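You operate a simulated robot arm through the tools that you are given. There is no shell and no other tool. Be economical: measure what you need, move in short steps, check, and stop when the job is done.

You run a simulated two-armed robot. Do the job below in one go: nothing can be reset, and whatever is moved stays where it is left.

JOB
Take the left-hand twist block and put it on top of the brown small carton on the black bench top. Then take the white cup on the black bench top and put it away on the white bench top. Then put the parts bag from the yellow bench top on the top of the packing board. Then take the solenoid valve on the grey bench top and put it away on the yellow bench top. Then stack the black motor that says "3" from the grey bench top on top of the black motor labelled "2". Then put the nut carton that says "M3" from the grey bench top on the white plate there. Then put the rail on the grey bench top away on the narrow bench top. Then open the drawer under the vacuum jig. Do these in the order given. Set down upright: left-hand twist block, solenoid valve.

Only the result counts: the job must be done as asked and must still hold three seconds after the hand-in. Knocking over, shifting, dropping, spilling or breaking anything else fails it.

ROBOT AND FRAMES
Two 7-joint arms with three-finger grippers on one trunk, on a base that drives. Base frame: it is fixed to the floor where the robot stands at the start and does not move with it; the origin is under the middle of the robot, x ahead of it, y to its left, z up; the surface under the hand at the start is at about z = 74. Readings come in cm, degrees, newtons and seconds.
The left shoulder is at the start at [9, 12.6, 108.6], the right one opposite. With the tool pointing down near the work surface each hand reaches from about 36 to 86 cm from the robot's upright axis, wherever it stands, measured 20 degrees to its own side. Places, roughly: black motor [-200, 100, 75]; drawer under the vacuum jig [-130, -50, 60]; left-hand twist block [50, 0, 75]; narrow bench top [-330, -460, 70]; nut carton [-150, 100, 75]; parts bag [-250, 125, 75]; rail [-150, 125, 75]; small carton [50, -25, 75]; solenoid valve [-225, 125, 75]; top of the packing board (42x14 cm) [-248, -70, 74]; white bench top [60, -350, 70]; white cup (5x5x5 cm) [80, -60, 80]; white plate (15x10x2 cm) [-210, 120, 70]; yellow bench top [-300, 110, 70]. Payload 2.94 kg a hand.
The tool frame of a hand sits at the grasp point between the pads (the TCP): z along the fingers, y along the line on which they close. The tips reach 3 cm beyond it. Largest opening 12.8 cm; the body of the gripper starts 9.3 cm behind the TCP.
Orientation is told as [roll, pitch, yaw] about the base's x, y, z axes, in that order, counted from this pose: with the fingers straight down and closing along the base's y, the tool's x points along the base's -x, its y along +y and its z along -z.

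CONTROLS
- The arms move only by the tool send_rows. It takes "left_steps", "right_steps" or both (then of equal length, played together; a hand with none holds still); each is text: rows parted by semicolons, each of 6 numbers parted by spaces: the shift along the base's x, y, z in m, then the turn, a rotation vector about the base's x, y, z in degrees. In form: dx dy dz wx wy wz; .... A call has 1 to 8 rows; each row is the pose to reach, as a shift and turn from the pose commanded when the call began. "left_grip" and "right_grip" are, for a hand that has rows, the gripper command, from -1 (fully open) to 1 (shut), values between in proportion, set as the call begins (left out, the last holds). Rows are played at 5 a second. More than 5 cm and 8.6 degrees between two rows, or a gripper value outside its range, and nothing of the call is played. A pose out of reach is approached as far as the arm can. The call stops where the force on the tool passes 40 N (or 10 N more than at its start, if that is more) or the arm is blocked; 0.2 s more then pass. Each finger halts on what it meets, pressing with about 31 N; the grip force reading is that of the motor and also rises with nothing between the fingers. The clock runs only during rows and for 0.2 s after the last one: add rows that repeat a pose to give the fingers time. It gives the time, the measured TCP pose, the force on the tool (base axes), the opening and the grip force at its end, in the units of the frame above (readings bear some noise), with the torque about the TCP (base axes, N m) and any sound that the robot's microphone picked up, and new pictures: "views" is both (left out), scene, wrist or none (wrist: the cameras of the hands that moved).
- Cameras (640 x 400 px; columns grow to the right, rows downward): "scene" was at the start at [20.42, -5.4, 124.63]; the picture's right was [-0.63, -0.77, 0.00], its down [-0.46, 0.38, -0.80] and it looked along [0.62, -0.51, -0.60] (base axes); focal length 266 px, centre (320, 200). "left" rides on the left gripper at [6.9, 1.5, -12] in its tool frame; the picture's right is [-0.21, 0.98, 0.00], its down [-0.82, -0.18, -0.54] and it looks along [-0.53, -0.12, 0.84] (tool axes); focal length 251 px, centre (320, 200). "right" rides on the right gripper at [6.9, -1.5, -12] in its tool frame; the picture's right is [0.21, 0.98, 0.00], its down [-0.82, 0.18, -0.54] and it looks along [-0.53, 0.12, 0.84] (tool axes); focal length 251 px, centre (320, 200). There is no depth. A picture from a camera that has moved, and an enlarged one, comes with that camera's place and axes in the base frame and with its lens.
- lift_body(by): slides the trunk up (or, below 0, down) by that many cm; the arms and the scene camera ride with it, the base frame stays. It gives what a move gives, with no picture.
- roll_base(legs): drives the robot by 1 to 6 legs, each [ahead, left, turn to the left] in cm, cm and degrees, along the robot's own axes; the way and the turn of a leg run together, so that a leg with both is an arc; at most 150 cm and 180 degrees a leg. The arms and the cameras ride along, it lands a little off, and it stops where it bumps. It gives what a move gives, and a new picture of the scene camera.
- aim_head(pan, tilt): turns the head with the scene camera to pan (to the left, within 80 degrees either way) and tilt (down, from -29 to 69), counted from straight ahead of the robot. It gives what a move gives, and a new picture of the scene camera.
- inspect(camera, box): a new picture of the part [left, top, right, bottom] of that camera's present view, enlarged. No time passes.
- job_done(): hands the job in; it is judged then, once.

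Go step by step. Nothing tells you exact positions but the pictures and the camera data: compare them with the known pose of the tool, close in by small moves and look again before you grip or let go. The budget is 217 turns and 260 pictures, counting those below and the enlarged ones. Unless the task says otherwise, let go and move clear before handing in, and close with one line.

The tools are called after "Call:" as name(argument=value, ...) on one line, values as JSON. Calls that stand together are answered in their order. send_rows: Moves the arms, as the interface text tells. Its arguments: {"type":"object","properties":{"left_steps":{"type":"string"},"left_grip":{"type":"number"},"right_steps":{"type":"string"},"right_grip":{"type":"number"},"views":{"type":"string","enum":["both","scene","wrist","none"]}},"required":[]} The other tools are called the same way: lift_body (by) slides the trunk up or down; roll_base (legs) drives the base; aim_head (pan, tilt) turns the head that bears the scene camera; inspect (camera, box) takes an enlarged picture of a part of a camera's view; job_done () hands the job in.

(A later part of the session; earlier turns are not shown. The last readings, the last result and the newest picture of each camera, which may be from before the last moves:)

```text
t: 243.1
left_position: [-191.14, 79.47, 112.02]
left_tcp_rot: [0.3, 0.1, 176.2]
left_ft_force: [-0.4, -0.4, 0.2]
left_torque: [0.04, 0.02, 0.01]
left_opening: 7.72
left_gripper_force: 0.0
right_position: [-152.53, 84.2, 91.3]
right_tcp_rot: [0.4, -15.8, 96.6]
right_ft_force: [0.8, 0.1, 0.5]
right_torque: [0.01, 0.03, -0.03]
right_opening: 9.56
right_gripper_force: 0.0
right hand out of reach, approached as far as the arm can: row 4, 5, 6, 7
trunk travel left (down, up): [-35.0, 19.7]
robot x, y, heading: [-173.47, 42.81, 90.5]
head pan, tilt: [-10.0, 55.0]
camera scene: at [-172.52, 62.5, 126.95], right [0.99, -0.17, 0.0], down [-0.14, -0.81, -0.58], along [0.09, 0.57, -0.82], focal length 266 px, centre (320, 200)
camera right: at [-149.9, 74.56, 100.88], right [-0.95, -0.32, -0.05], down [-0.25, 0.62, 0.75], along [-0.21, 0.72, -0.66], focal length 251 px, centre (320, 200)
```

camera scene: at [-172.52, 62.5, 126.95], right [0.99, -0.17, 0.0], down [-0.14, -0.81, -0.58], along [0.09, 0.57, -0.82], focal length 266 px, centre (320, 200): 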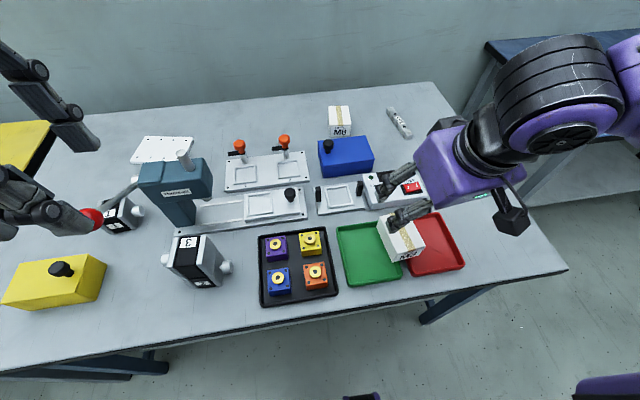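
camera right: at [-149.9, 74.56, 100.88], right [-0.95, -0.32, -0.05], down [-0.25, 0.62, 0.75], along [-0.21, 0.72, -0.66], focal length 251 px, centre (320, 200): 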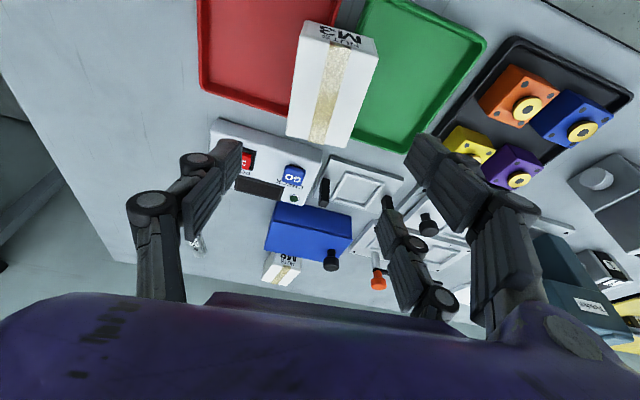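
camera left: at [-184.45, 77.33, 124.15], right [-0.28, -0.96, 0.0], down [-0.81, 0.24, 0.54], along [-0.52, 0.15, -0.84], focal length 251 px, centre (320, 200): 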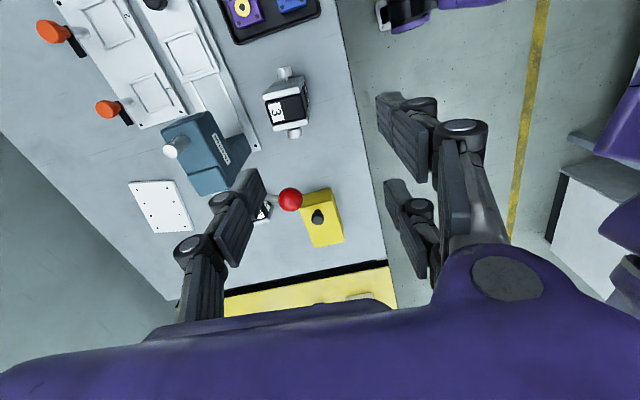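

Too near for this tilt; I back the base 13 cm and re-approach.

Call:
roll_base(legs=[[-13, 0, 0]])

Call:
send_rows(right_steps="0 0.04 0.01 0 0 0; 0 0.08 0.01 0 0 0; 0 0.12 0 0 0 0; 0 0.125 -0.02 0 0 0; 0 0.125 -0.04 0 0 0; 0 0.125 -0.04 0 0 0", views="both")

```text
t: 244.4
left_position: [-191.34, 66.36, 112.0]
left_tcp_rot: [0.2, 0.1, 176.5]
left_ft_force: [-0.3, -0.1, 0.6]
left_torque: [0.03, 0.01, 0.0]
left_opening: 7.68
left_gripper_force: 0.0
right_position: [-152.69, 71.26, 91.23]
right_tcp_rot: [0.3, -15.6, 96.7]
right_ft_force: [-0.1, -0.5, -0.6]
right_torque: [0.03, -0.01, 0.01]
right_opening: 9.58
right_gripper_force: 0.0
trunk travel left (down, up): [-35.0, 19.7]
robot x, y, heading: [-173.55, 30.09, 90.2]
head pan, tilt: [-10.0, 55.0]
camera scene: at [-172.59, 49.54, 126.94], right [0.99, -0.16, 0.0], down [-0.14, -0.81, -0.57], along [0.09, 0.57, -0.82], focal length 266 px, centre (320, 200)
```

scene: 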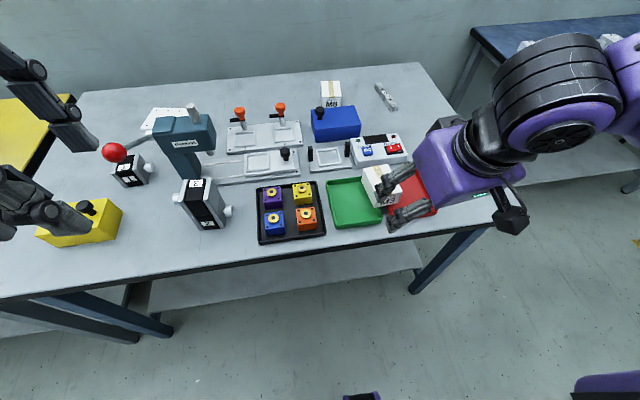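

```text
t: 245.8
left_position: [-191.32, 66.32, 111.95]
left_tcp_rot: [0.2, 0.1, 176.4]
left_ft_force: [-0.8, 0.1, -0.5]
left_torque: [0.01, 0.02, -0.04]
left_opening: 7.68
left_gripper_force: 0.1
right_position: [-152.78, 83.87, 87.06]
right_tcp_rot: [0.4, -15.6, 96.8]
right_ft_force: [1.6, -0.3, 0.5]
right_torque: [-0.01, 0.01, -0.01]
right_opening: 9.64
right_gripper_force: 0.1
trunk travel left (down, up): [-35.0, 19.7]
robot x, y, heading: [-173.9, 29.59, 90.5]
head pan, tilt: [-10.0, 55.0]
camera scene: at [-169.99, 49.8, 128.58], right [0.89, -0.46, 0.0], down [-0.31, -0.61, -0.73], along [0.33, 0.65, -0.68], focal length 266 px, centre (320, 200)
camera right: at [-150.12, 74.22, 96.7], right [-0.95, -0.32, -0.05], down [-0.25, 0.62, 0.74], along [-0.21, 0.72, -0.67], focal length 251 px, centre (320, 200)
```

scene: 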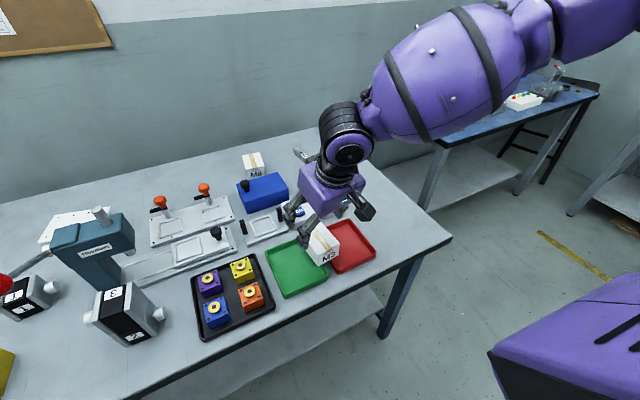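
right: 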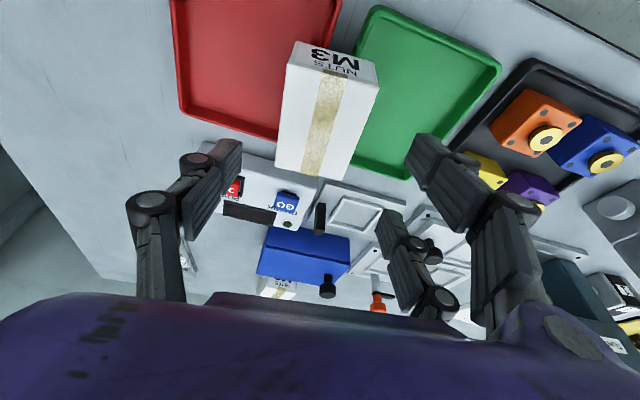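

Call:
send_rows(right_steps="0 0 -0.03 0 0 0; 0 0 -0.05 0 0 0; 0 0 -0.062 0 0 0; 0 0 -0.062 0 0 0", views="wrist")

```text
t: 246.8
left_position: [-191.4, 66.37, 112.06]
left_tcp_rot: [0.2, 0.1, 176.5]
left_ft_force: [0.6, -0.7, 0.4]
left_torque: [-0.02, -0.03, -0.01]
left_opening: 7.68
left_gripper_force: 0.2
right_position: [-152.81, 83.67, 80.76]
right_tcp_rot: [0.2, -15.6, 96.8]
right_ft_force: [1.3, -0.3, -0.2]
right_torque: [-0.01, -0.01, 0.02]
right_opening: 9.58
right_gripper_force: 0.1
trunk travel left (down, up): [-35.0, 19.7]
robot x, y, heading: [-173.36, 29.94, 90.6]
head pan, tilt: [-10.0, 55.0]
camera right: at [-150.11, 74.03, 90.55], right [-0.95, -0.32, -0.05], down [-0.25, 0.62, 0.74], along [-0.21, 0.72, -0.67], focal length 251 px, centre (320, 200)
```

right: 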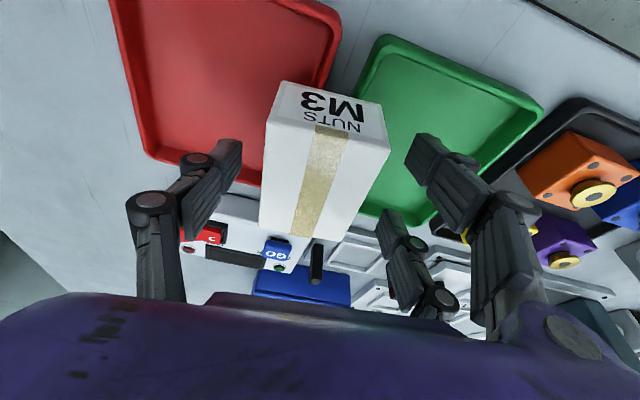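

Call:
send_rows(right_steps="0 0 0 0 0 0; 0 0 0 0 0 0; 0 0 0 0 0 0; 0 0 0 0 0 0", right_grip=1, views="none")

Call:
send_rows(right_steps="0 0 0.03 0 0 0; 0 0 0.07 0 0 0; 0 0 0.11 0 0 0; 0 0 0.15 0 0 0; 0 0 0.19 0 0 0; 0 0 0.23 0 0 0; 0 0 0.23 0 0 0", views="both")

```text
t: 247.8
left_position: [-191.36, 66.37, 111.99]
left_tcp_rot: [0.2, 0.0, 176.5]
left_ft_force: [-0.3, 0.9, 0.5]
left_torque: [0.02, -0.02, 0.02]
left_opening: 7.67
left_gripper_force: 0.0
right_position: [-152.73, 83.65, 80.86]
right_tcp_rot: [0.4, -15.6, 96.9]
right_ft_force: [0.8, 2.0, 0.9]
right_torque: [0.1, 0.02, -0.08]
right_opening: 5.95
right_gripper_force: 31.6
trunk travel left (down, up): [-35.0, 19.7]
robot x, y, heading: [-174.01, 29.78, 90.5]
head pan, tilt: [-10.0, 55.0]
```

```text
t: 249.4
left_position: [-191.24, 66.48, 111.96]
left_tcp_rot: [0.2, 0.1, 176.5]
left_ft_force: [0.2, 0.2, 0.1]
left_torque: [-0.01, -0.01, 0.01]
left_opening: 7.66
left_gripper_force: 0.2
right_position: [-152.55, 83.82, 103.84]
right_tcp_rot: [0.2, -15.8, 96.8]
right_ft_force: [-0.9, 0.3, -2.9]
right_torque: [-0.05, 0.0, 0.01]
right_opening: 5.97
right_gripper_force: 31.1
trunk travel left (down, up): [-35.0, 19.7]
robot x, y, heading: [-173.9, 30.01, 90.6]
head pan, tilt: [-10.0, 55.0]
camera scene: at [-168.35, 47.27, 126.93], right [0.66, -0.75, 0.0], down [-0.61, -0.54, -0.57], along [0.43, 0.38, -0.82], focal length 266 px, centre (320, 200)
camera right: at [-149.73, 74.11, 113.47], right [-0.95, -0.32, -0.05], down [-0.25, 0.62, 0.74], along [-0.21, 0.72, -0.67], focal length 251 px, centre (320, 200)
```

scene: 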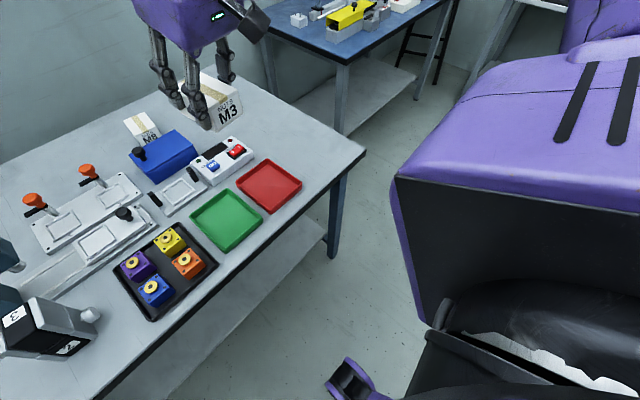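
right: 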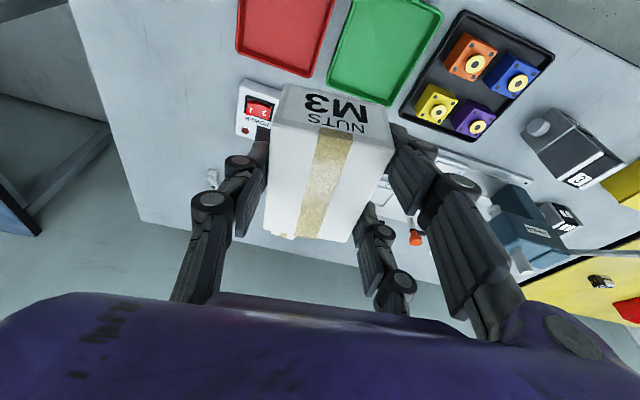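

Carton held. I raise it a bit more, go left and forward toward the white plate.

Call:
send_rows(right_steps="0 0 0.03 0 0 0; 0 0 0.05 0 0 0; 0 0 0.05 0 0 0", views="none")

Call:
roll_base(legs=[[0, 61, -0.5], [13, 0, 0]])

Call:
aim_head(pan=-15, tilt=45)

```text
t: 250.2
left_position: [-191.24, 66.3, 111.97]
left_tcp_rot: [0.2, 0.2, 176.5]
left_ft_force: [0.6, 0.4, -0.7]
left_torque: [0.01, 0.04, -0.01]
left_opening: 7.68
left_gripper_force: 0.2
right_position: [-152.49, 83.78, 108.95]
right_tcp_rot: [0.3, -15.8, 96.7]
right_ft_force: [-0.2, 0.1, -3.2]
right_torque: [0.0, -0.01, -0.02]
right_opening: 5.95
right_gripper_force: 30.9
trunk travel left (down, up): [-35.0, 19.7]
robot x, y, heading: [-173.86, 29.56, 90.5]
head pan, tilt: [-10.0, 55.0]
```

```text
t: 257.0
left_position: [-252.25, 79.91, 111.94]
left_tcp_rot: [0.3, 0.2, 175.5]
left_ft_force: [0.0, -0.3, 0.3]
left_torque: [0.01, -0.02, -0.02]
left_opening: 7.68
left_gripper_force: 0.2
right_position: [-213.18, 96.53, 108.85]
right_tcp_rot: [0.3, -15.8, 95.8]
right_ft_force: [-0.4, 1.0, -2.8]
right_torque: [-0.05, -0.01, -0.02]
right_opening: 5.96
right_gripper_force: 31.3
trunk travel left (down, up): [-35.0, 19.7]
robot x, y, heading: [-235.44, 43.21, 89.4]
head pan, tilt: [-10.0, 55.0]
camera scene: at [-229.7, 60.33, 126.89], right [0.65, -0.76, 0.0], down [-0.62, -0.54, -0.57], along [0.43, 0.37, -0.82], focal length 266 px, centre (320, 200)
```

scene: 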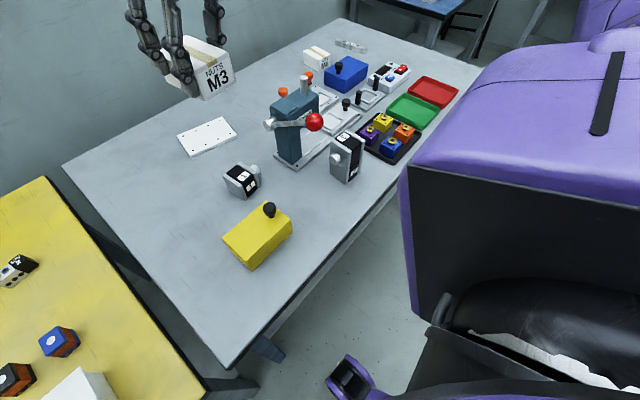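

```text
t: 257.7
left_position: [-252.17, 79.95, 112.04]
left_tcp_rot: [0.1, 0.1, 175.5]
left_ft_force: [-0.2, -0.3, 0.1]
left_torque: [0.03, 0.01, -0.01]
left_opening: 7.68
left_gripper_force: 0.1
right_position: [-213.21, 96.65, 108.9]
right_tcp_rot: [0.4, -15.6, 95.9]
right_ft_force: [-0.4, 0.6, -3.6]
right_torque: [-0.05, 0.03, -0.02]
right_opening: 5.95
right_gripper_force: 30.5
trunk travel left (down, up): [-35.0, 19.7]
robot x, y, heading: [-235.6, 43.21, 89.5]
head pan, tilt: [-15.0, 45.0]
camera scene: at [-229.08, 60.81, 127.92], right [0.64, -0.76, 0.0], down [-0.56, -0.48, -0.67], along [0.52, 0.43, -0.74], focal length 266 px, centre (320, 200)
```

scene: 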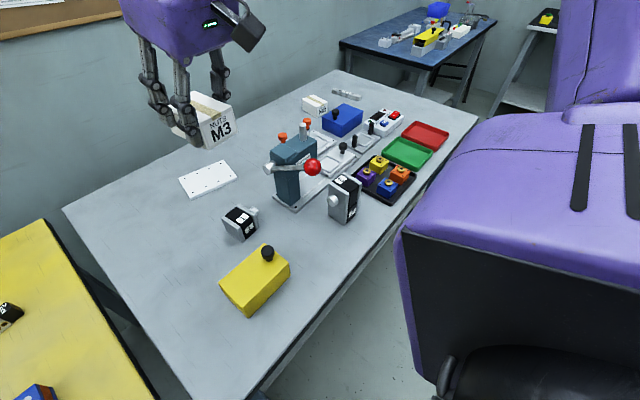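

Plate centre is about [-206.7,120.8]. I carry the carton over it.

Call:
send_rows(right_steps="0.011 0.04 0 0 0 0; 0.022 0.08 0 0 0 0; 0.033 0.12 -0.01 0 0 0; 0.044 0.16 -0.02 0 0 0; 0.055 0.20 -0.035 0 0 0; 0.065 0.238 -0.055 0 0 0; 0.065 0.238 -0.10 0 0 0; 0.065 0.238 -0.14 0 0 0", views="both")

```text
t: 259.5
left_position: [-252.21, 79.93, 111.99]
left_tcp_rot: [0.1, 0.1, 175.6]
left_ft_force: [-0.3, 0.4, -0.8]
left_torque: [-0.04, 0.04, 0.0]
left_opening: 7.68
left_gripper_force: 0.0
right_position: [-204.64, 118.06, 97.12]
right_tcp_rot: [0.3, -15.7, 95.8]
right_ft_force: [-0.9, 0.8, -1.3]
right_torque: [-0.09, -0.04, -0.02]
right_opening: 5.93
right_gripper_force: 31.1
right hand out of reach, approached as far as the arm can: row 6, 7, 8
trunk travel left (down, up): [-35.0, 19.7]
robot x, y, heading: [-235.34, 42.93, 89.2]
head pan, tilt: [-15.0, 45.0]
camera scene: at [-232.93, 63.55, 128.27], right [0.96, -0.27, 0.0], down [-0.19, -0.68, -0.71], along [0.19, 0.68, -0.71], focal length 266 px, centre (320, 200)
camera right: at [-202.12, 108.37, 106.81], right [-0.95, -0.31, -0.05], down [-0.24, 0.62, 0.74], along [-0.19, 0.72, -0.67], focal length 251 px, centre (320, 200)
```

scene: 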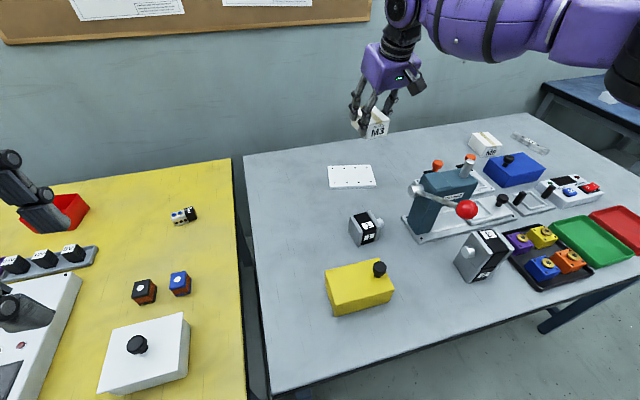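
right: 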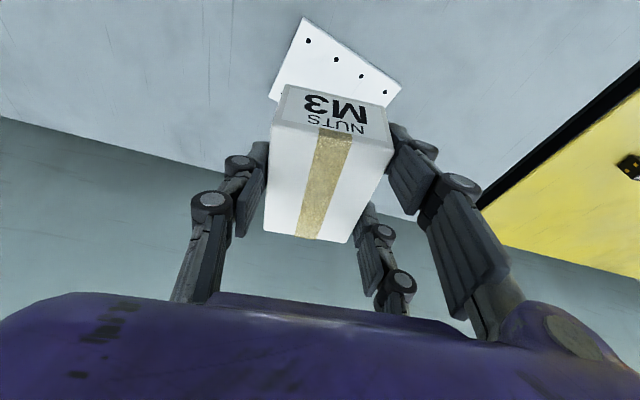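

I lower the trunk 10 cm to gain reach, then move over the plate centre.

Call:
lift_body(by=-10)

Call:
send_rows(right_steps="-0.011 0.012 0 0 0 0; -0.021 0.026 -0.01 0 0 0; -0.021 0.026 -0.02 0 0 0; -0.021 0.026 -0.02 0 0 0", views="both")

```text
t: 260.8
left_position: [-252.18, 79.9, 102.13]
left_tcp_rot: [0.1, 0.1, 175.5]
left_ft_force: [0.4, -0.1, 0.0]
left_torque: [0.02, -0.02, 0.0]
left_opening: 7.66
left_gripper_force: 0.0
right_position: [-204.55, 117.67, 87.02]
right_tcp_rot: [0.3, -15.6, 95.8]
right_ft_force: [0.3, -0.2, -3.3]
right_torque: [-0.06, -0.02, -0.01]
right_opening: 5.95
right_gripper_force: 31.8
trunk travel left (down, up): [-25.0, 29.7]
robot x, y, heading: [-234.99, 43.05, 89.5]
head pan, tilt: [-15.0, 45.0]
```

```text
t: 261.8
left_position: [-252.17, 79.88, 102.0]
left_tcp_rot: [0.2, 0.0, 175.5]
left_ft_force: [0.0, 0.2, 0.0]
left_torque: [-0.02, 0.02, 0.0]
left_opening: 7.68
left_gripper_force: 0.0
right_position: [-205.54, 120.23, 85.72]
right_tcp_rot: [0.3, -15.6, 95.9]
right_ft_force: [-0.3, 0.5, -3.9]
right_torque: [-0.01, 0.0, -0.02]
right_opening: 5.95
right_gripper_force: 31.0
right hand out of reach, approached as far as the arm can: row 2, 3, 4
trunk travel left (down, up): [-25.0, 29.7]
robot x, y, heading: [-235.6, 43.27, 89.3]
head pan, tilt: [-15.0, 45.0]
camera scene: at [-232.93, 66.09, 118.35], right [0.96, -0.27, 0.0], down [-0.19, -0.68, -0.71], along [0.19, 0.68, -0.71], focal length 266 px, centre (320, 200)
camera right: at [-203.12, 110.55, 95.4], right [-0.95, -0.31, -0.05], down [-0.24, 0.62, 0.74], along [-0.19, 0.72, -0.67], focal length 251 px, centre (320, 200)
```

scene: 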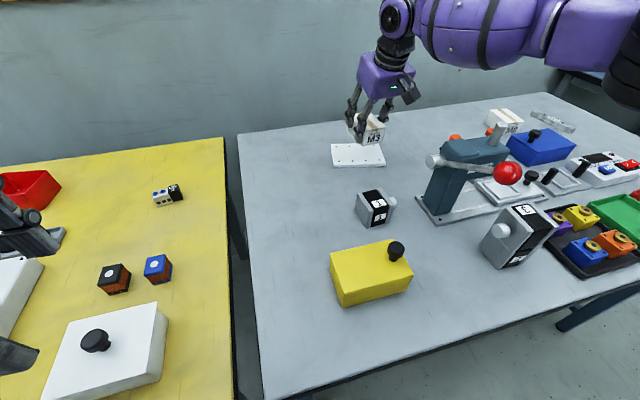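
right: 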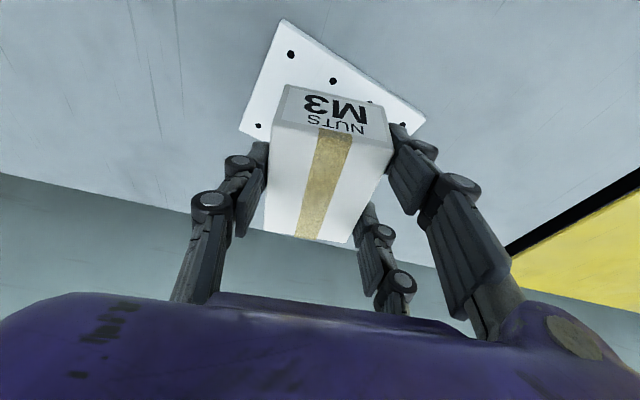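

Call:
send_rows(right_steps="-0.004 0.005 -0.015 0 0 0; -0.006 0.007 -0.03 0 0 0; -0.006 0.007 -0.04 0 0 0; -0.006 0.007 -0.04 0 0 0", views="both")

```text
t: 262.8
left_position: [-252.35, 79.91, 101.9]
left_tcp_rot: [0.3, 0.1, 175.5]
left_ft_force: [-0.1, -0.1, -0.1]
left_torque: [0.01, -0.04, 0.0]
left_opening: 7.69
left_gripper_force: 0.1
right_position: [-205.05, 120.07, 82.09]
right_tcp_rot: [0.4, -15.7, 95.9]
right_ft_force: [0.0, -0.2, -2.6]
right_torque: [-0.02, -0.02, 0.01]
right_opening: 5.95
right_gripper_force: 30.3
right hand out of reach, approached as far as the arm can: row 1, 2, 3, 4
trunk travel left (down, up): [-25.0, 29.7]
robot x, y, heading: [-235.38, 43.12, 89.6]
head pan, tilt: [-15.0, 45.0]
camera scene: at [-233.0, 66.04, 118.36], right [0.96, -0.27, 0.0], down [-0.19, -0.68, -0.71], along [0.19, 0.68, -0.71], focal length 266 px, centre (320, 200)
camera right: at [-202.51, 110.4, 91.8], right [-0.95, -0.31, -0.05], down [-0.24, 0.62, 0.74], along [-0.2, 0.72, -0.67], focal length 251 px, centre (320, 200)
```

scene: 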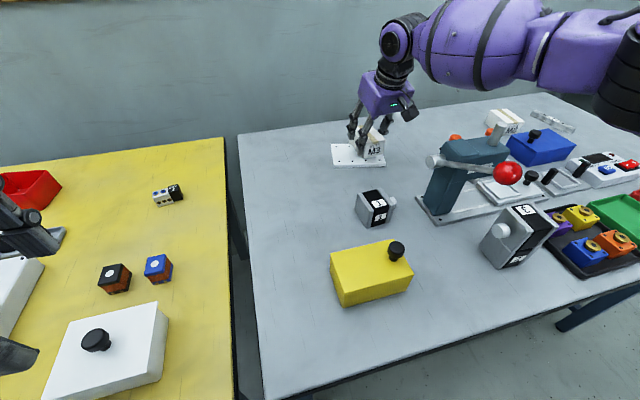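
right: 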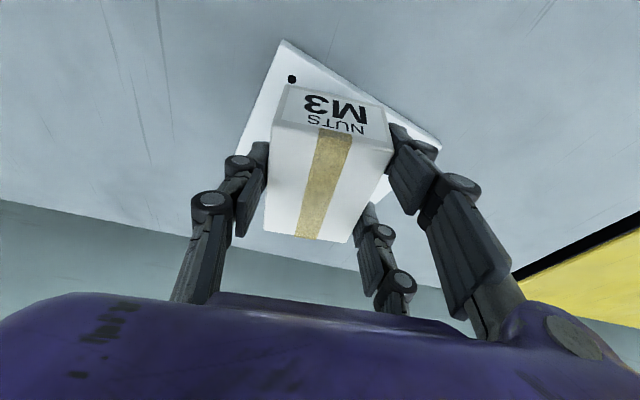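

The carton is a bit right of plate centre; I nudge the base left 2.5 cm and inspect.

Call:
roll_base(legs=[[0, 2.3, 0]])

Call:
inspect(camera="scene", box=[310, 90, 450, 190])

```text
t: 263.7
left_position: [-254.54, 79.99, 102.06]
left_tcp_rot: [0.1, 0.1, 175.5]
left_ft_force: [-0.6, -0.6, 0.5]
left_torque: [0.01, -0.02, 0.03]
left_opening: 7.67
left_gripper_force: 0.0
right_position: [-207.3, 120.04, 82.13]
right_tcp_rot: [0.3, -15.7, 95.8]
right_ft_force: [0.8, -0.1, -3.6]
right_torque: [-0.07, -0.04, -0.01]
right_opening: 5.95
right_gripper_force: 31.5
trunk travel left (down, up): [-25.0, 29.7]
robot x, y, heading: [-237.18, 43.12, 89.6]
head pan, tilt: [-15.0, 45.0]
camera scene: at [-235.25, 66.09, 118.35], right [0.96, -0.27, 0.0], down [-0.19, -0.68, -0.71], along [0.19, 0.68, -0.71], focal length 266 px, centre (320, 200)
```

scene: 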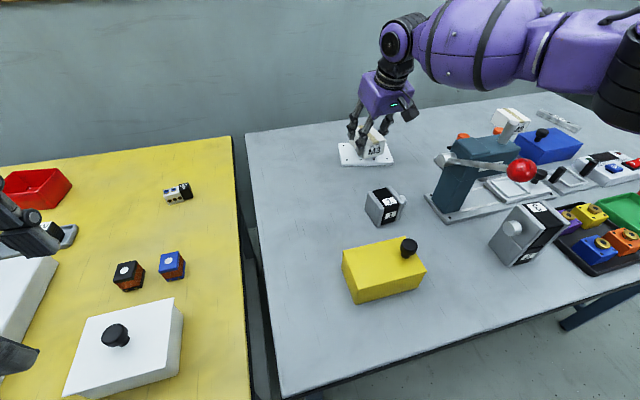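

```text
4.00 times, centred on (380, 140) of scene
camera zoom: at [-235.25, 66.09, 118.35], right [0.96, -0.27, 0.0], down [-0.19, -0.68, -0.71], along [0.19, 0.68, -0.71], focal length 1063 px, centre (80, 440)
```

zoom: 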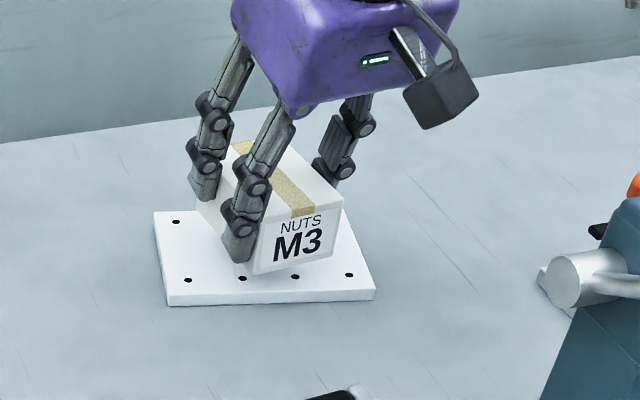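

Well placed over the plate. I lower until contact.

Call:
send_rows(right_steps="0 0 -0.004 0 0 0; 0 0 -0.008 0 0 0; 0 0 -0.011 0 0 0; 0 0 -0.014 0 0 0; 0 0 -0.017 0 0 0; 0 0 -0.017 0 0 0", views="none")

```text
t: 265.1
left_position: [-254.41, 79.87, 101.97]
left_tcp_rot: [0.2, 0.1, 175.5]
left_ft_force: [-0.3, -0.1, -0.2]
left_torque: [-0.01, 0.03, 0.01]
left_opening: 7.66
left_gripper_force: 0.0
right_position: [-206.85, 120.03, 80.7]
right_tcp_rot: [0.4, -15.7, 95.8]
right_ft_force: [-0.1, 0.3, -2.5]
right_torque: [-0.08, 0.03, 0.0]
right_opening: 5.95
right_gripper_force: 31.1
right hand out of reach, approached as far as the arm can: row 3, 4, 5, 6
trunk travel left (down, up): [-25.0, 29.7]
robot x, y, heading: [-237.64, 42.95, 89.5]
head pan, tilt: [-15.0, 45.0]
```

Call:
send_rows(right_steps="0 0 0.02 0 0 0; 0 0 0.04 0 0 0; 0 0 0.04 0 0 0", views="none")

Call:
lift_body(by=-4)

Call:
send_rows(right_steps="0 0 -0.003 0 0 0; 0 0 -0.006 0 0 0; 0 0 -0.009 0 0 0; 0 0 -0.012 0 0 0; 0 0 -0.012 0 0 0", views="none")

```text
t: 265.9
left_position: [-254.57, 79.98, 102.03]
left_tcp_rot: [0.2, 0.1, 175.5]
left_ft_force: [-0.6, -0.3, 0.5]
left_torque: [0.01, 0.01, 0.01]
left_opening: 7.67
left_gripper_force: 0.0
right_position: [-207.05, 119.92, 84.67]
right_tcp_rot: [0.4, -15.6, 95.8]
right_ft_force: [0.3, 0.3, -3.7]
right_torque: [-0.02, 0.0, 0.03]
right_opening: 5.92
right_gripper_force: 30.5
trunk travel left (down, up): [-25.0, 29.7]
robot x, y, heading: [-237.79, 43.23, 89.5]
head pan, tilt: [-15.0, 45.0]
```

```text
t: 266.8
left_position: [-254.47, 79.93, 98.0]
left_tcp_rot: [0.1, 0.1, 175.5]
left_ft_force: [0.0, -0.5, 1.0]
left_torque: [0.07, -0.04, 0.02]
left_opening: 7.69
left_gripper_force: 0.1
right_position: [-206.92, 120.01, 81.01]
right_tcp_rot: [0.3, -15.7, 95.8]
right_ft_force: [0.5, 0.0, -2.7]
right_torque: [0.01, 0.0, 0.02]
right_opening: 5.95
right_gripper_force: 31.0
trunk travel left (down, up): [-21.0, 33.7]
robot x, y, heading: [-237.81, 43.01, 89.6]
head pan, tilt: [-15.0, 45.0]
```

```text
t: 268.0
left_position: [-254.49, 79.94, 97.92]
left_tcp_rot: [0.2, 0.1, 175.5]
left_ft_force: [0.6, -0.6, 0.1]
left_torque: [-0.03, 0.01, 0.01]
left_opening: 7.67
left_gripper_force: 0.0
right_position: [-206.95, 120.08, 79.74]
right_tcp_rot: [0.4, -15.9, 95.8]
right_ft_force: [2.7, 2.0, 8.2]
right_torque: [-0.24, -0.23, 0.08]
right_opening: 5.95
right_gripper_force: 31.1
trunk travel left (down, up): [-21.0, 33.7]
robot x, y, heading: [-237.66, 43.31, 89.7]
head pan, tilt: [-15.0, 45.0]
```

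Contact (11 N change) at 79.7. I press a hair more, then release and lift.

Call:
send_rows(right_steps="0 0 0 0 0 0; 0 0 0 0 0 0; 0 0 0 0 0 0; 0 0 0 0 0 0", right_grip=-0.2, views="wrist")

Call:
send_rows(right_steps="0 0 0.03 0 0 0; 0 0 0.07 0 0 0; 0 -0.01 0.11 0 0 0; 0 -0.03 0.15 0 0 0; 0 -0.06 0.18 0 0 0; 0 -0.10 0.21 0 0 0; 0 -0.14 0.24 0 0 0; 0 -0.18 0.26 0 0 0", views="scene")

```text
t: 269.0
left_position: [-254.47, 79.88, 98.01]
left_tcp_rot: [0.2, 0.1, 175.4]
left_ft_force: [-0.6, 0.4, 0.1]
left_torque: [0.01, 0.03, -0.04]
left_opening: 7.69
left_gripper_force: 0.1
right_position: [-207.02, 120.12, 79.64]
right_tcp_rot: [0.3, -15.7, 95.9]
right_ft_force: [0.5, 0.6, 0.4]
right_torque: [-0.03, 0.0, -0.02]
right_opening: 7.67
right_gripper_force: 0.1
trunk travel left (down, up): [-21.0, 33.7]
robot x, y, heading: [-237.77, 43.21, 89.5]
head pan, tilt: [-15.0, 45.0]
camera right: at [-204.44, 110.36, 89.24], right [-0.95, -0.31, -0.05], down [-0.24, 0.62, 0.74], along [-0.19, 0.72, -0.67], focal length 251 px, centre (320, 200)
```

right: 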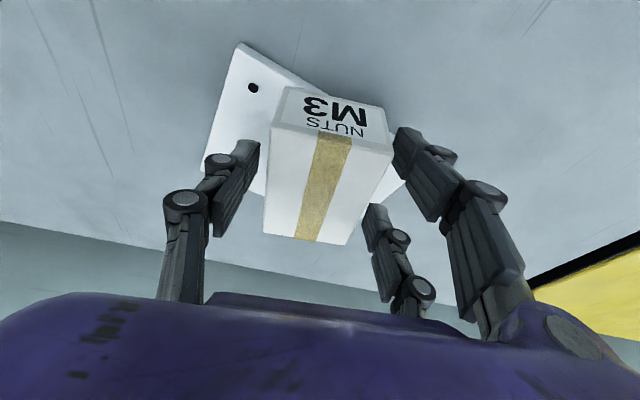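

```text
t: 270.8
left_position: [-254.52, 79.74, 98.01]
left_tcp_rot: [0.2, 0.1, 175.5]
left_ft_force: [0.0, -0.5, 0.4]
left_torque: [0.02, -0.03, 0.01]
left_opening: 7.69
left_gripper_force: 0.1
right_position: [-207.23, 102.14, 105.73]
right_tcp_rot: [0.4, -15.7, 95.7]
right_ft_force: [1.1, 0.6, 0.0]
right_torque: [0.03, 0.02, 0.02]
right_opening: 7.66
right_gripper_force: 0.0
trunk travel left (down, up): [-21.0, 33.7]
robot x, y, heading: [-237.74, 43.27, 89.3]
head pan, tilt: [-15.0, 45.0]
camera scene: at [-235.15, 67.28, 114.08], right [0.96, -0.27, 0.0], down [-0.19, -0.68, -0.71], along [0.19, 0.68, -0.71], focal length 266 px, centre (320, 200)
```

scene: 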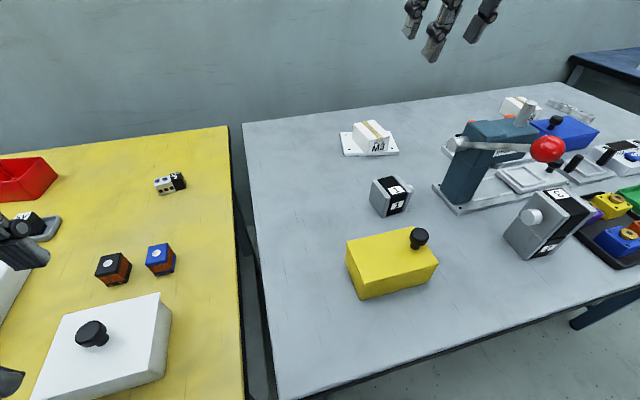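

Carton rests on the plate. Next the rail: I raise the trunk and slide right toward it.

Call:
lift_body(by=10)

Call:
roll_base(legs=[[0, -73, 0.5]])

Call:
aim_head(pan=-15, tilt=40)

```text
t: 272.1
left_position: [-254.49, 79.97, 107.91]
left_tcp_rot: [0.2, 0.0, 175.5]
left_ft_force: [0.9, 0.4, -0.9]
left_torque: [-0.02, 0.0, 0.01]
left_opening: 7.71
left_gripper_force: 0.1
right_position: [-206.91, 102.02, 115.72]
right_tcp_rot: [0.3, -15.6, 95.8]
right_ft_force: [0.5, -0.7, 0.6]
right_torque: [-0.01, 0.0, 0.02]
right_opening: 7.69
right_gripper_force: 0.1
trunk travel left (down, up): [-31.0, 23.7]
robot x, y, heading: [-237.86, 43.19, 89.5]
head pan, tilt: [-15.0, 45.0]
```

```text
t: 278.8
left_position: [-182.41, 79.17, 107.96]
left_tcp_rot: [0.2, 0.0, 175.0]
left_ft_force: [-0.2, 0.3, 0.5]
left_torque: [-0.02, 0.02, -0.03]
left_opening: 7.67
left_gripper_force: 0.0
right_position: [-134.68, 100.91, 115.72]
right_tcp_rot: [0.3, -15.7, 95.3]
right_ft_force: [-0.6, -1.4, -0.5]
right_torque: [-0.03, 0.0, -0.03]
right_opening: 7.71
right_gripper_force: 0.2
trunk travel left (down, up): [-31.0, 23.7]
robot x, y, heading: [-165.84, 42.2, 89.2]
head pan, tilt: [-15.0, 45.0]
camera scene: at [-163.25, 63.54, 124.38], right [0.96, -0.28, 0.0], down [-0.19, -0.68, -0.71], along [0.19, 0.68, -0.71], focal length 266 px, centre (320, 200)
```

scene: 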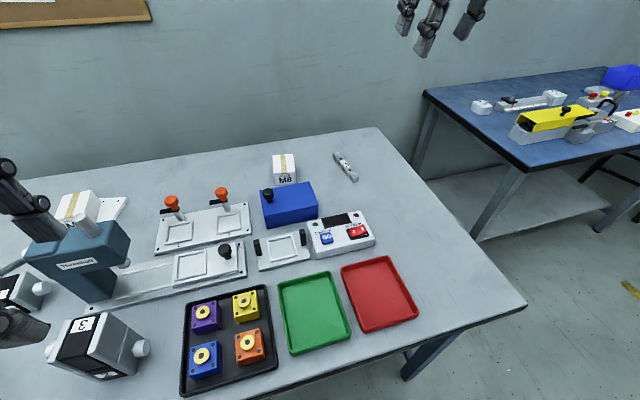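

```text
t: 279.5
left_position: [-182.5, 79.26, 108.05]
left_tcp_rot: [0.2, 0.1, 175.0]
left_ft_force: [0.7, 0.7, 0.7]
left_torque: [0.03, -0.03, 0.02]
left_opening: 7.68
left_gripper_force: 0.0
right_position: [-134.57, 100.84, 115.68]
right_tcp_rot: [0.3, -15.8, 95.2]
right_ft_force: [0.4, 0.8, -0.5]
right_torque: [-0.02, 0.0, 0.0]
right_opening: 7.67
right_gripper_force: 0.1
trunk travel left (down, up): [-31.0, 23.7]
robot x, y, heading: [-165.87, 42.27, 89.0]
head pan, tilt: [-15.0, 40.0]
camera scene: at [-163.15, 63.89, 125.1], right [0.96, -0.28, 0.0], down [-0.18, -0.62, -0.77], along [0.21, 0.74, -0.64], focal length 266 px, centre (320, 200)
```

scene: 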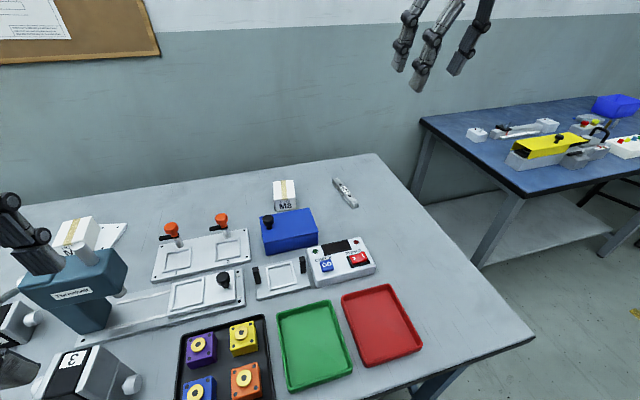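

Call:
inspect(camera="scene", box=[300, 160, 400, 225])

Call:
inspect(camera="right", box=[0, 0, 640, 400])

```text
6.15 times, centred on (350, 192) of scene
camera zoom: at [-163.15, 63.89, 125.1], right [0.96, -0.28, 0.0], down [-0.18, -0.62, -0.77], along [0.21, 0.74, -0.64], focal length 1635 px, centre (135, 246)
```

zoom: 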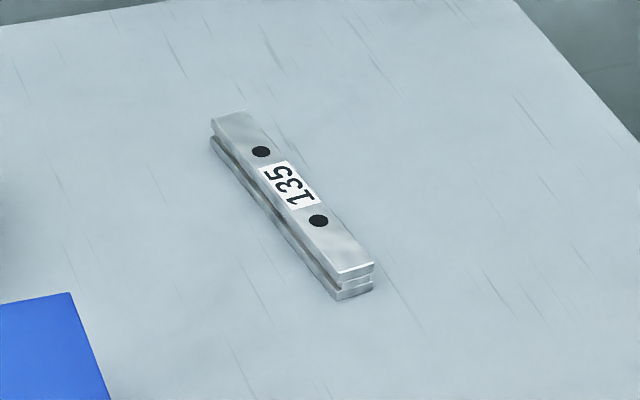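

```text
1.00 times, centred on (320, 200) of right (not enlarged: the box is as wide or as high as the picture)
camera zoom: at [-132.16, 91.17, 125.34], right [-0.95, -0.3, -0.05], down [-0.24, 0.63, 0.74], along [-0.19, 0.72, -0.67], focal length 251 px, centre (320, 200)
```

zoom: 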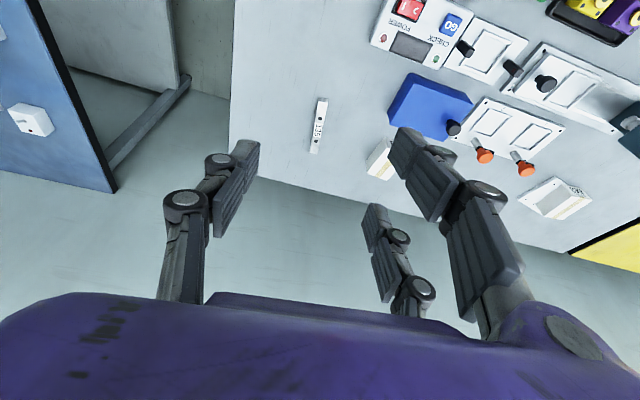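

Rail: ~13 cm long, centre about [-138.4,122.5], lying nearly along y (yaw +7°). I step 1.5 cm closer and bring the right hand above it, nearly straight down.

Call:
roll_base(legs=[[1.5, 0, 0.8]])

Call:
send_rows(right_steps="-0.005 0.03 -0.03 -2 0 0.5; -0.01 0.06 -0.06 -4 0 1; -0.015 0.09 -0.09 -6 0 1.5; -0.02 0.12 -0.12 -8 0 1.5; -0.027 0.15 -0.15 -8 0 1.5; -0.034 0.175 -0.18 -8 0 1.5; -0.034 0.18 -0.22 -8 0 1.5; -0.034 0.18 -0.25 -8 0 1.5", right_grip=-0.4, views="both")

```text
t: 280.2
left_position: [-182.79, 80.2, 107.93]
left_tcp_rot: [0.0, 0.0, 175.8]
left_ft_force: [0.3, 0.7, 0.4]
left_torque: [-0.04, 0.03, 0.04]
left_opening: 7.69
left_gripper_force: 0.0
right_position: [-135.44, 102.65, 115.68]
right_tcp_rot: [0.3, -15.8, 96.2]
right_ft_force: [0.0, 0.0, 1.0]
right_torque: [0.03, -0.01, -0.01]
right_opening: 7.69
right_gripper_force: 0.0
trunk travel left (down, up): [-31.0, 23.7]
robot x, y, heading: [-165.83, 43.78, 89.8]
head pan, tilt: [-15.0, 40.0]
camera scene: at [-163.44, 65.26, 125.13], right [0.97, -0.26, 0.0], down [-0.17, -0.62, -0.77], along [0.2, 0.74, -0.64], focal length 266 px, centre (320, 200)
```

scene: 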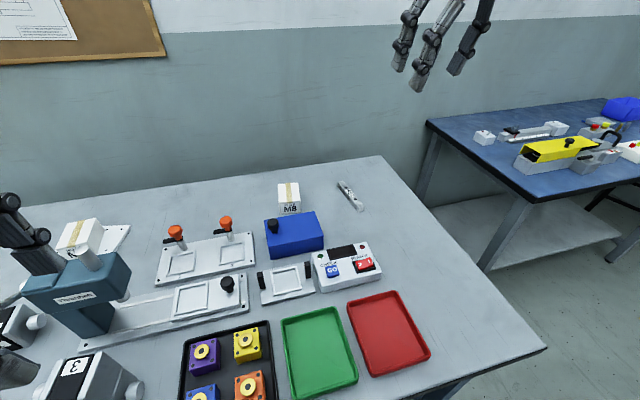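

```text
t: 282.1
left_position: [-182.96, 80.28, 107.95]
left_tcp_rot: [0.1, 0.2, 175.7]
left_ft_force: [-0.6, 0.3, 0.0]
left_torque: [0.01, -0.03, -0.03]
left_opening: 7.68
left_gripper_force: 0.1
right_position: [-133.62, 116.76, 93.8]
right_tcp_rot: [1.2, -7.9, 97.4]
right_ft_force: [0.3, -0.3, 0.4]
right_torque: [0.01, -0.03, 0.0]
right_opening: 8.98
right_gripper_force: 0.1
right hand out of reach, approached as far as the arm can: row 5, 6, 7, 8
trunk travel left (down, up): [-31.0, 23.7]
robot x, y, heading: [-165.59, 43.83, 89.7]
head pan, tilt: [-15.0, 40.0]
camera scene: at [-163.53, 65.29, 125.12], right [0.97, -0.26, 0.0], down [-0.17, -0.62, -0.77], along [0.2, 0.74, -0.64], focal length 266 px, centre (320, 200)
camera right: at [-130.87, 108.56, 104.65], right [-0.94, -0.34, -0.01], down [-0.26, 0.71, 0.65], along [-0.22, 0.62, -0.76], focal length 251 px, centre (320, 200)
```

scene: 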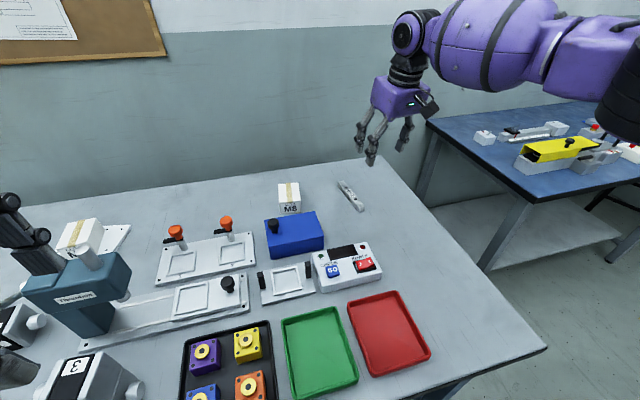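
right: 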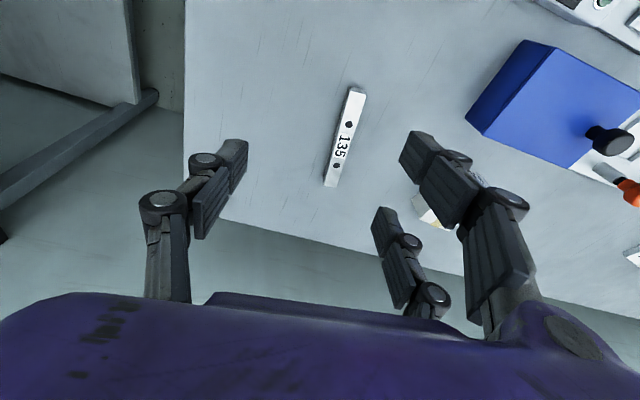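

Call:
send_rows(right_steps="-0.015 0 -0.03 0 0 0.5; -0.03 0.01 -0.06 0 0 1; -0.045 0.02 -0.09 0 0 1.6; -0.048 0.035 -0.12 0 0 1.6; -0.048 0.035 -0.12 0 0 1.6", views="wrist")

```text
t: 283.2
left_position: [-183.09, 80.36, 107.93]
left_tcp_rot: [0.2, 0.2, 175.8]
left_ft_force: [-1.3, 0.7, -0.1]
left_torque: [0.04, -0.05, 0.03]
left_opening: 7.68
left_gripper_force: 0.1
right_position: [-132.98, 116.09, 84.24]
right_tcp_rot: [1.3, -7.7, 99.2]
right_ft_force: [-0.6, 0.2, 0.0]
right_torque: [0.0, -0.06, -0.03]
right_opening: 8.94
right_gripper_force: 0.0
right hand out of reach, approached as far as the arm can: row 1, 2, 3, 4, 5
trunk travel left (down, up): [-31.0, 23.7]
robot x, y, heading: [-165.61, 43.95, 89.5]
head pan, tilt: [-15.0, 40.0]
camera right: at [-130.0, 108.14, 95.16], right [-0.93, -0.37, -0.01], down [-0.28, 0.7, 0.65], along [-0.23, 0.61, -0.76], focal length 251 px, centre (320, 200)
```

right: 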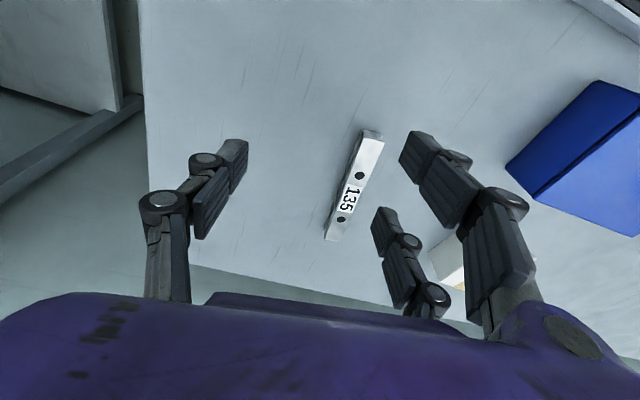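

The right wrist can't take this angle; the left arm suits it better. I retract the right hand, shift right, and turn the left hand.

Call:
send_rows(right_steps="0 -0.01 0.04 0 0 0; 0 -0.02 0.08 0 0 0; 0 -0.04 0.12 0 0 -2; 0 -0.07 0.15 0 0 -4; 0 -0.11 0.18 0 0 -6; 0 -0.15 0.2 0 0 -8; 0 -0.19 0.22 0 0 -8; 0 -0.23 0.24 0 0 -8", left_steps="0 0 0 0 0 -8; 0 0 0 0 0 -16; 0 0 0 0 0 -24; 0 0 0 0 0 -32; 0 0 0 0 0 -40; 0 0 0 0 0 -48; 0 0 0 0 0 -56; 0 0 0 0 0 -64", views="none")

Call:
roll_base(legs=[[0, -54, 0.3]])

Call:
aim_head(pan=15, tilt=45)

```text
t: 285.1
left_position: [-182.86, 80.15, 108.11]
left_tcp_rot: [0.2, 0.0, 111.6]
left_ft_force: [0.4, -0.1, -0.3]
left_torque: [0.03, 0.02, 0.01]
left_opening: 7.68
left_gripper_force: 0.0
right_position: [-132.65, 92.6, 108.01]
right_tcp_rot: [1.2, -7.8, 91.1]
right_ft_force: [0.9, 0.8, -0.6]
right_torque: [0.03, 0.03, 0.02]
right_opening: 8.94
right_gripper_force: 0.1
trunk travel left (down, up): [-31.0, 23.7]
robot x, y, heading: [-166.03, 43.96, 89.7]
head pan, tilt: [-15.0, 40.0]
```

```text
t: 290.4
left_position: [-128.84, 80.35, 107.91]
left_tcp_rot: [0.2, 0.2, 113.1]
left_ft_force: [-0.2, -0.1, -0.2]
left_torque: [0.01, -0.01, 0.01]
left_opening: 7.69
left_gripper_force: 0.0
right_position: [-79.07, 93.99, 108.18]
right_tcp_rot: [1.3, -7.8, 92.4]
right_ft_force: [-1.0, -0.2, -0.9]
right_torque: [-0.01, 0.01, -0.02]
right_opening: 8.95
right_gripper_force: 0.0
trunk travel left (down, up): [-31.0, 23.7]
robot x, y, heading: [-111.17, 44.29, 91.2]
head pan, tilt: [-15.0, 40.0]
camera scene: at [-109.15, 65.84, 125.1], right [0.97, -0.24, 0.0], down [-0.15, -0.62, -0.77], along [0.18, 0.74, -0.64], focal length 266 px, centre (320, 200)
```

scene: 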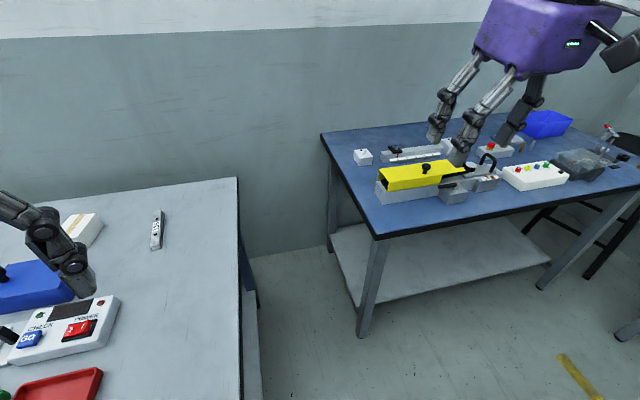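

```text
t: 291.3
left_position: [-129.06, 80.31, 107.95]
left_tcp_rot: [0.1, 0.1, 113.0]
left_ft_force: [-0.1, 1.0, 0.0]
left_torque: [-0.02, 0.0, 0.02]
left_opening: 7.69
left_gripper_force: 0.1
right_position: [-79.02, 94.04, 108.04]
right_tcp_rot: [1.4, -7.8, 92.3]
right_ft_force: [-0.1, -0.4, 0.4]
right_torque: [-0.03, 0.01, -0.01]
right_opening: 8.98
right_gripper_force: 0.1
trunk travel left (down, up): [-31.0, 23.7]
robot x, y, heading: [-111.16, 44.03, 91.4]
head pan, tilt: [15.0, 45.0]
camera scene: at [-113.45, 65.41, 124.38], right [0.96, 0.28, 0.0], down [0.2, -0.68, -0.71], along [-0.2, 0.68, -0.71], focal length 266 px, centre (320, 200)
```

scene: 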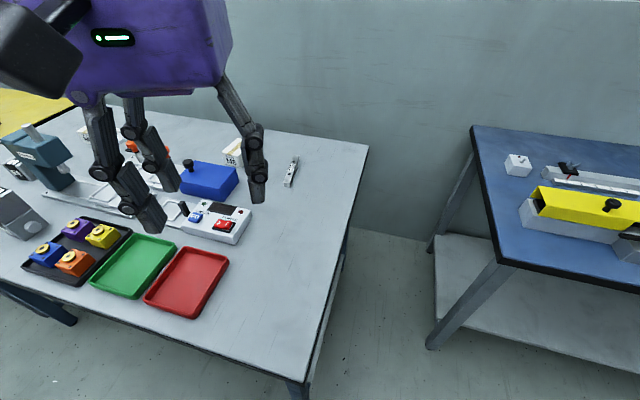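

Call:
send_rows(left_steps="-0.012 0.042 -0.02 0 0 -3; -0.024 0.084 -0.04 0 0 -6; -0.036 0.126 -0.06 0 0 -9; -0.048 0.168 -0.08 0 0 -12; -0.06 0.21 -0.1 0 0 -14.5; -0.072 0.252 -0.12 0 0 -14.5; -0.084 0.294 -0.14 0 0 -14.5; -0.093 0.33 -0.17 0 0 -14.5", left_grip=-0.4, views="wrist")

```text
t: 293.1
left_position: [-138.38, 113.5, 91.09]
left_tcp_rot: [0.1, 0.2, 98.5]
left_ft_force: [0.2, -0.3, -0.2]
left_torque: [-0.02, 0.0, -0.01]
left_opening: 8.96
left_gripper_force: 0.0
right_position: [-79.0, 94.1, 108.03]
right_tcp_rot: [1.3, -7.6, 92.3]
right_ft_force: [-0.4, 0.5, -0.5]
right_torque: [0.0, -0.01, -0.02]
right_opening: 9.01
right_gripper_force: 0.2
trunk travel left (down, up): [-31.0, 23.7]
robot x, y, heading: [-111.17, 44.22, 91.2]
head pan, tilt: [15.0, 45.0]
camera left: at [-138.82, 106.53, 103.08], right [-1.0, 0.07, 0.0], down [0.06, 0.84, 0.54], along [0.03, 0.54, -0.84], focal length 251 px, centre (320, 200)
```

left: 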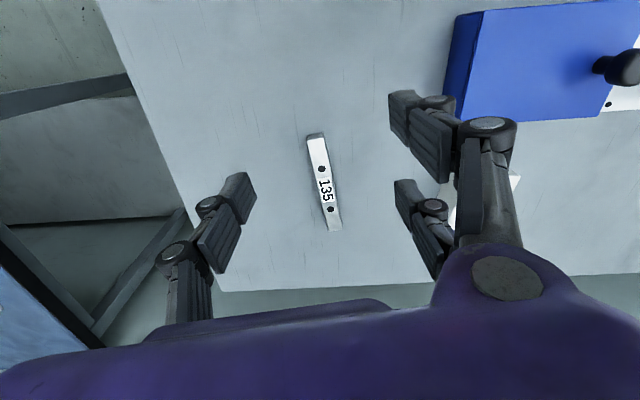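

Call:
send_rows(left_steps="0 0.03 -0.03 0 0 0; -0.001 0.06 -0.06 0 0 0; -0.001 0.08 -0.09 0 0 0; -0.001 0.08 -0.115 0 0 0; -0.001 0.08 -0.13 0 0 0; -0.001 0.08 -0.13 0 0 0", left_grip=0.1, views="wrist")

```text
t: 294.5
left_position: [-138.29, 121.24, 78.16]
left_tcp_rot: [0.3, 0.0, 98.5]
left_ft_force: [-0.6, -0.4, 0.9]
left_torque: [0.02, 0.01, 0.0]
left_opening: 5.74
left_gripper_force: 0.1
right_position: [-79.03, 94.0, 108.05]
right_tcp_rot: [1.2, -7.7, 92.3]
right_ft_force: [0.0, -0.3, 0.9]
right_torque: [0.01, 0.02, 0.01]
right_opening: 8.95
right_gripper_force: 0.0
trunk travel left (down, up): [-31.0, 23.7]
robot x, y, heading: [-110.88, 43.94, 91.2]
head pan, tilt: [15.0, 45.0]
camera left: at [-138.7, 114.19, 90.21], right [-1.0, 0.07, 0.0], down [0.06, 0.84, 0.54], along [0.03, 0.54, -0.84], focal length 251 px, centre (320, 200)
```

left: 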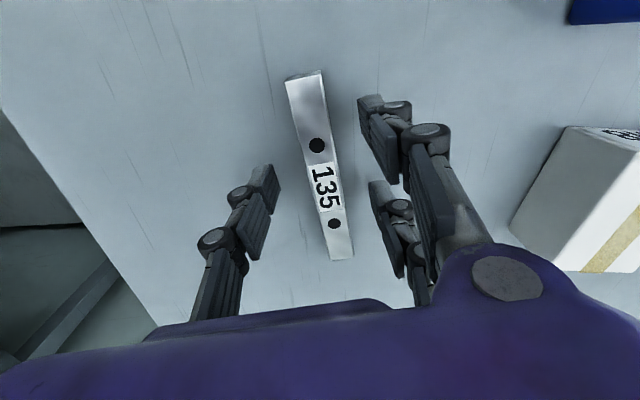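

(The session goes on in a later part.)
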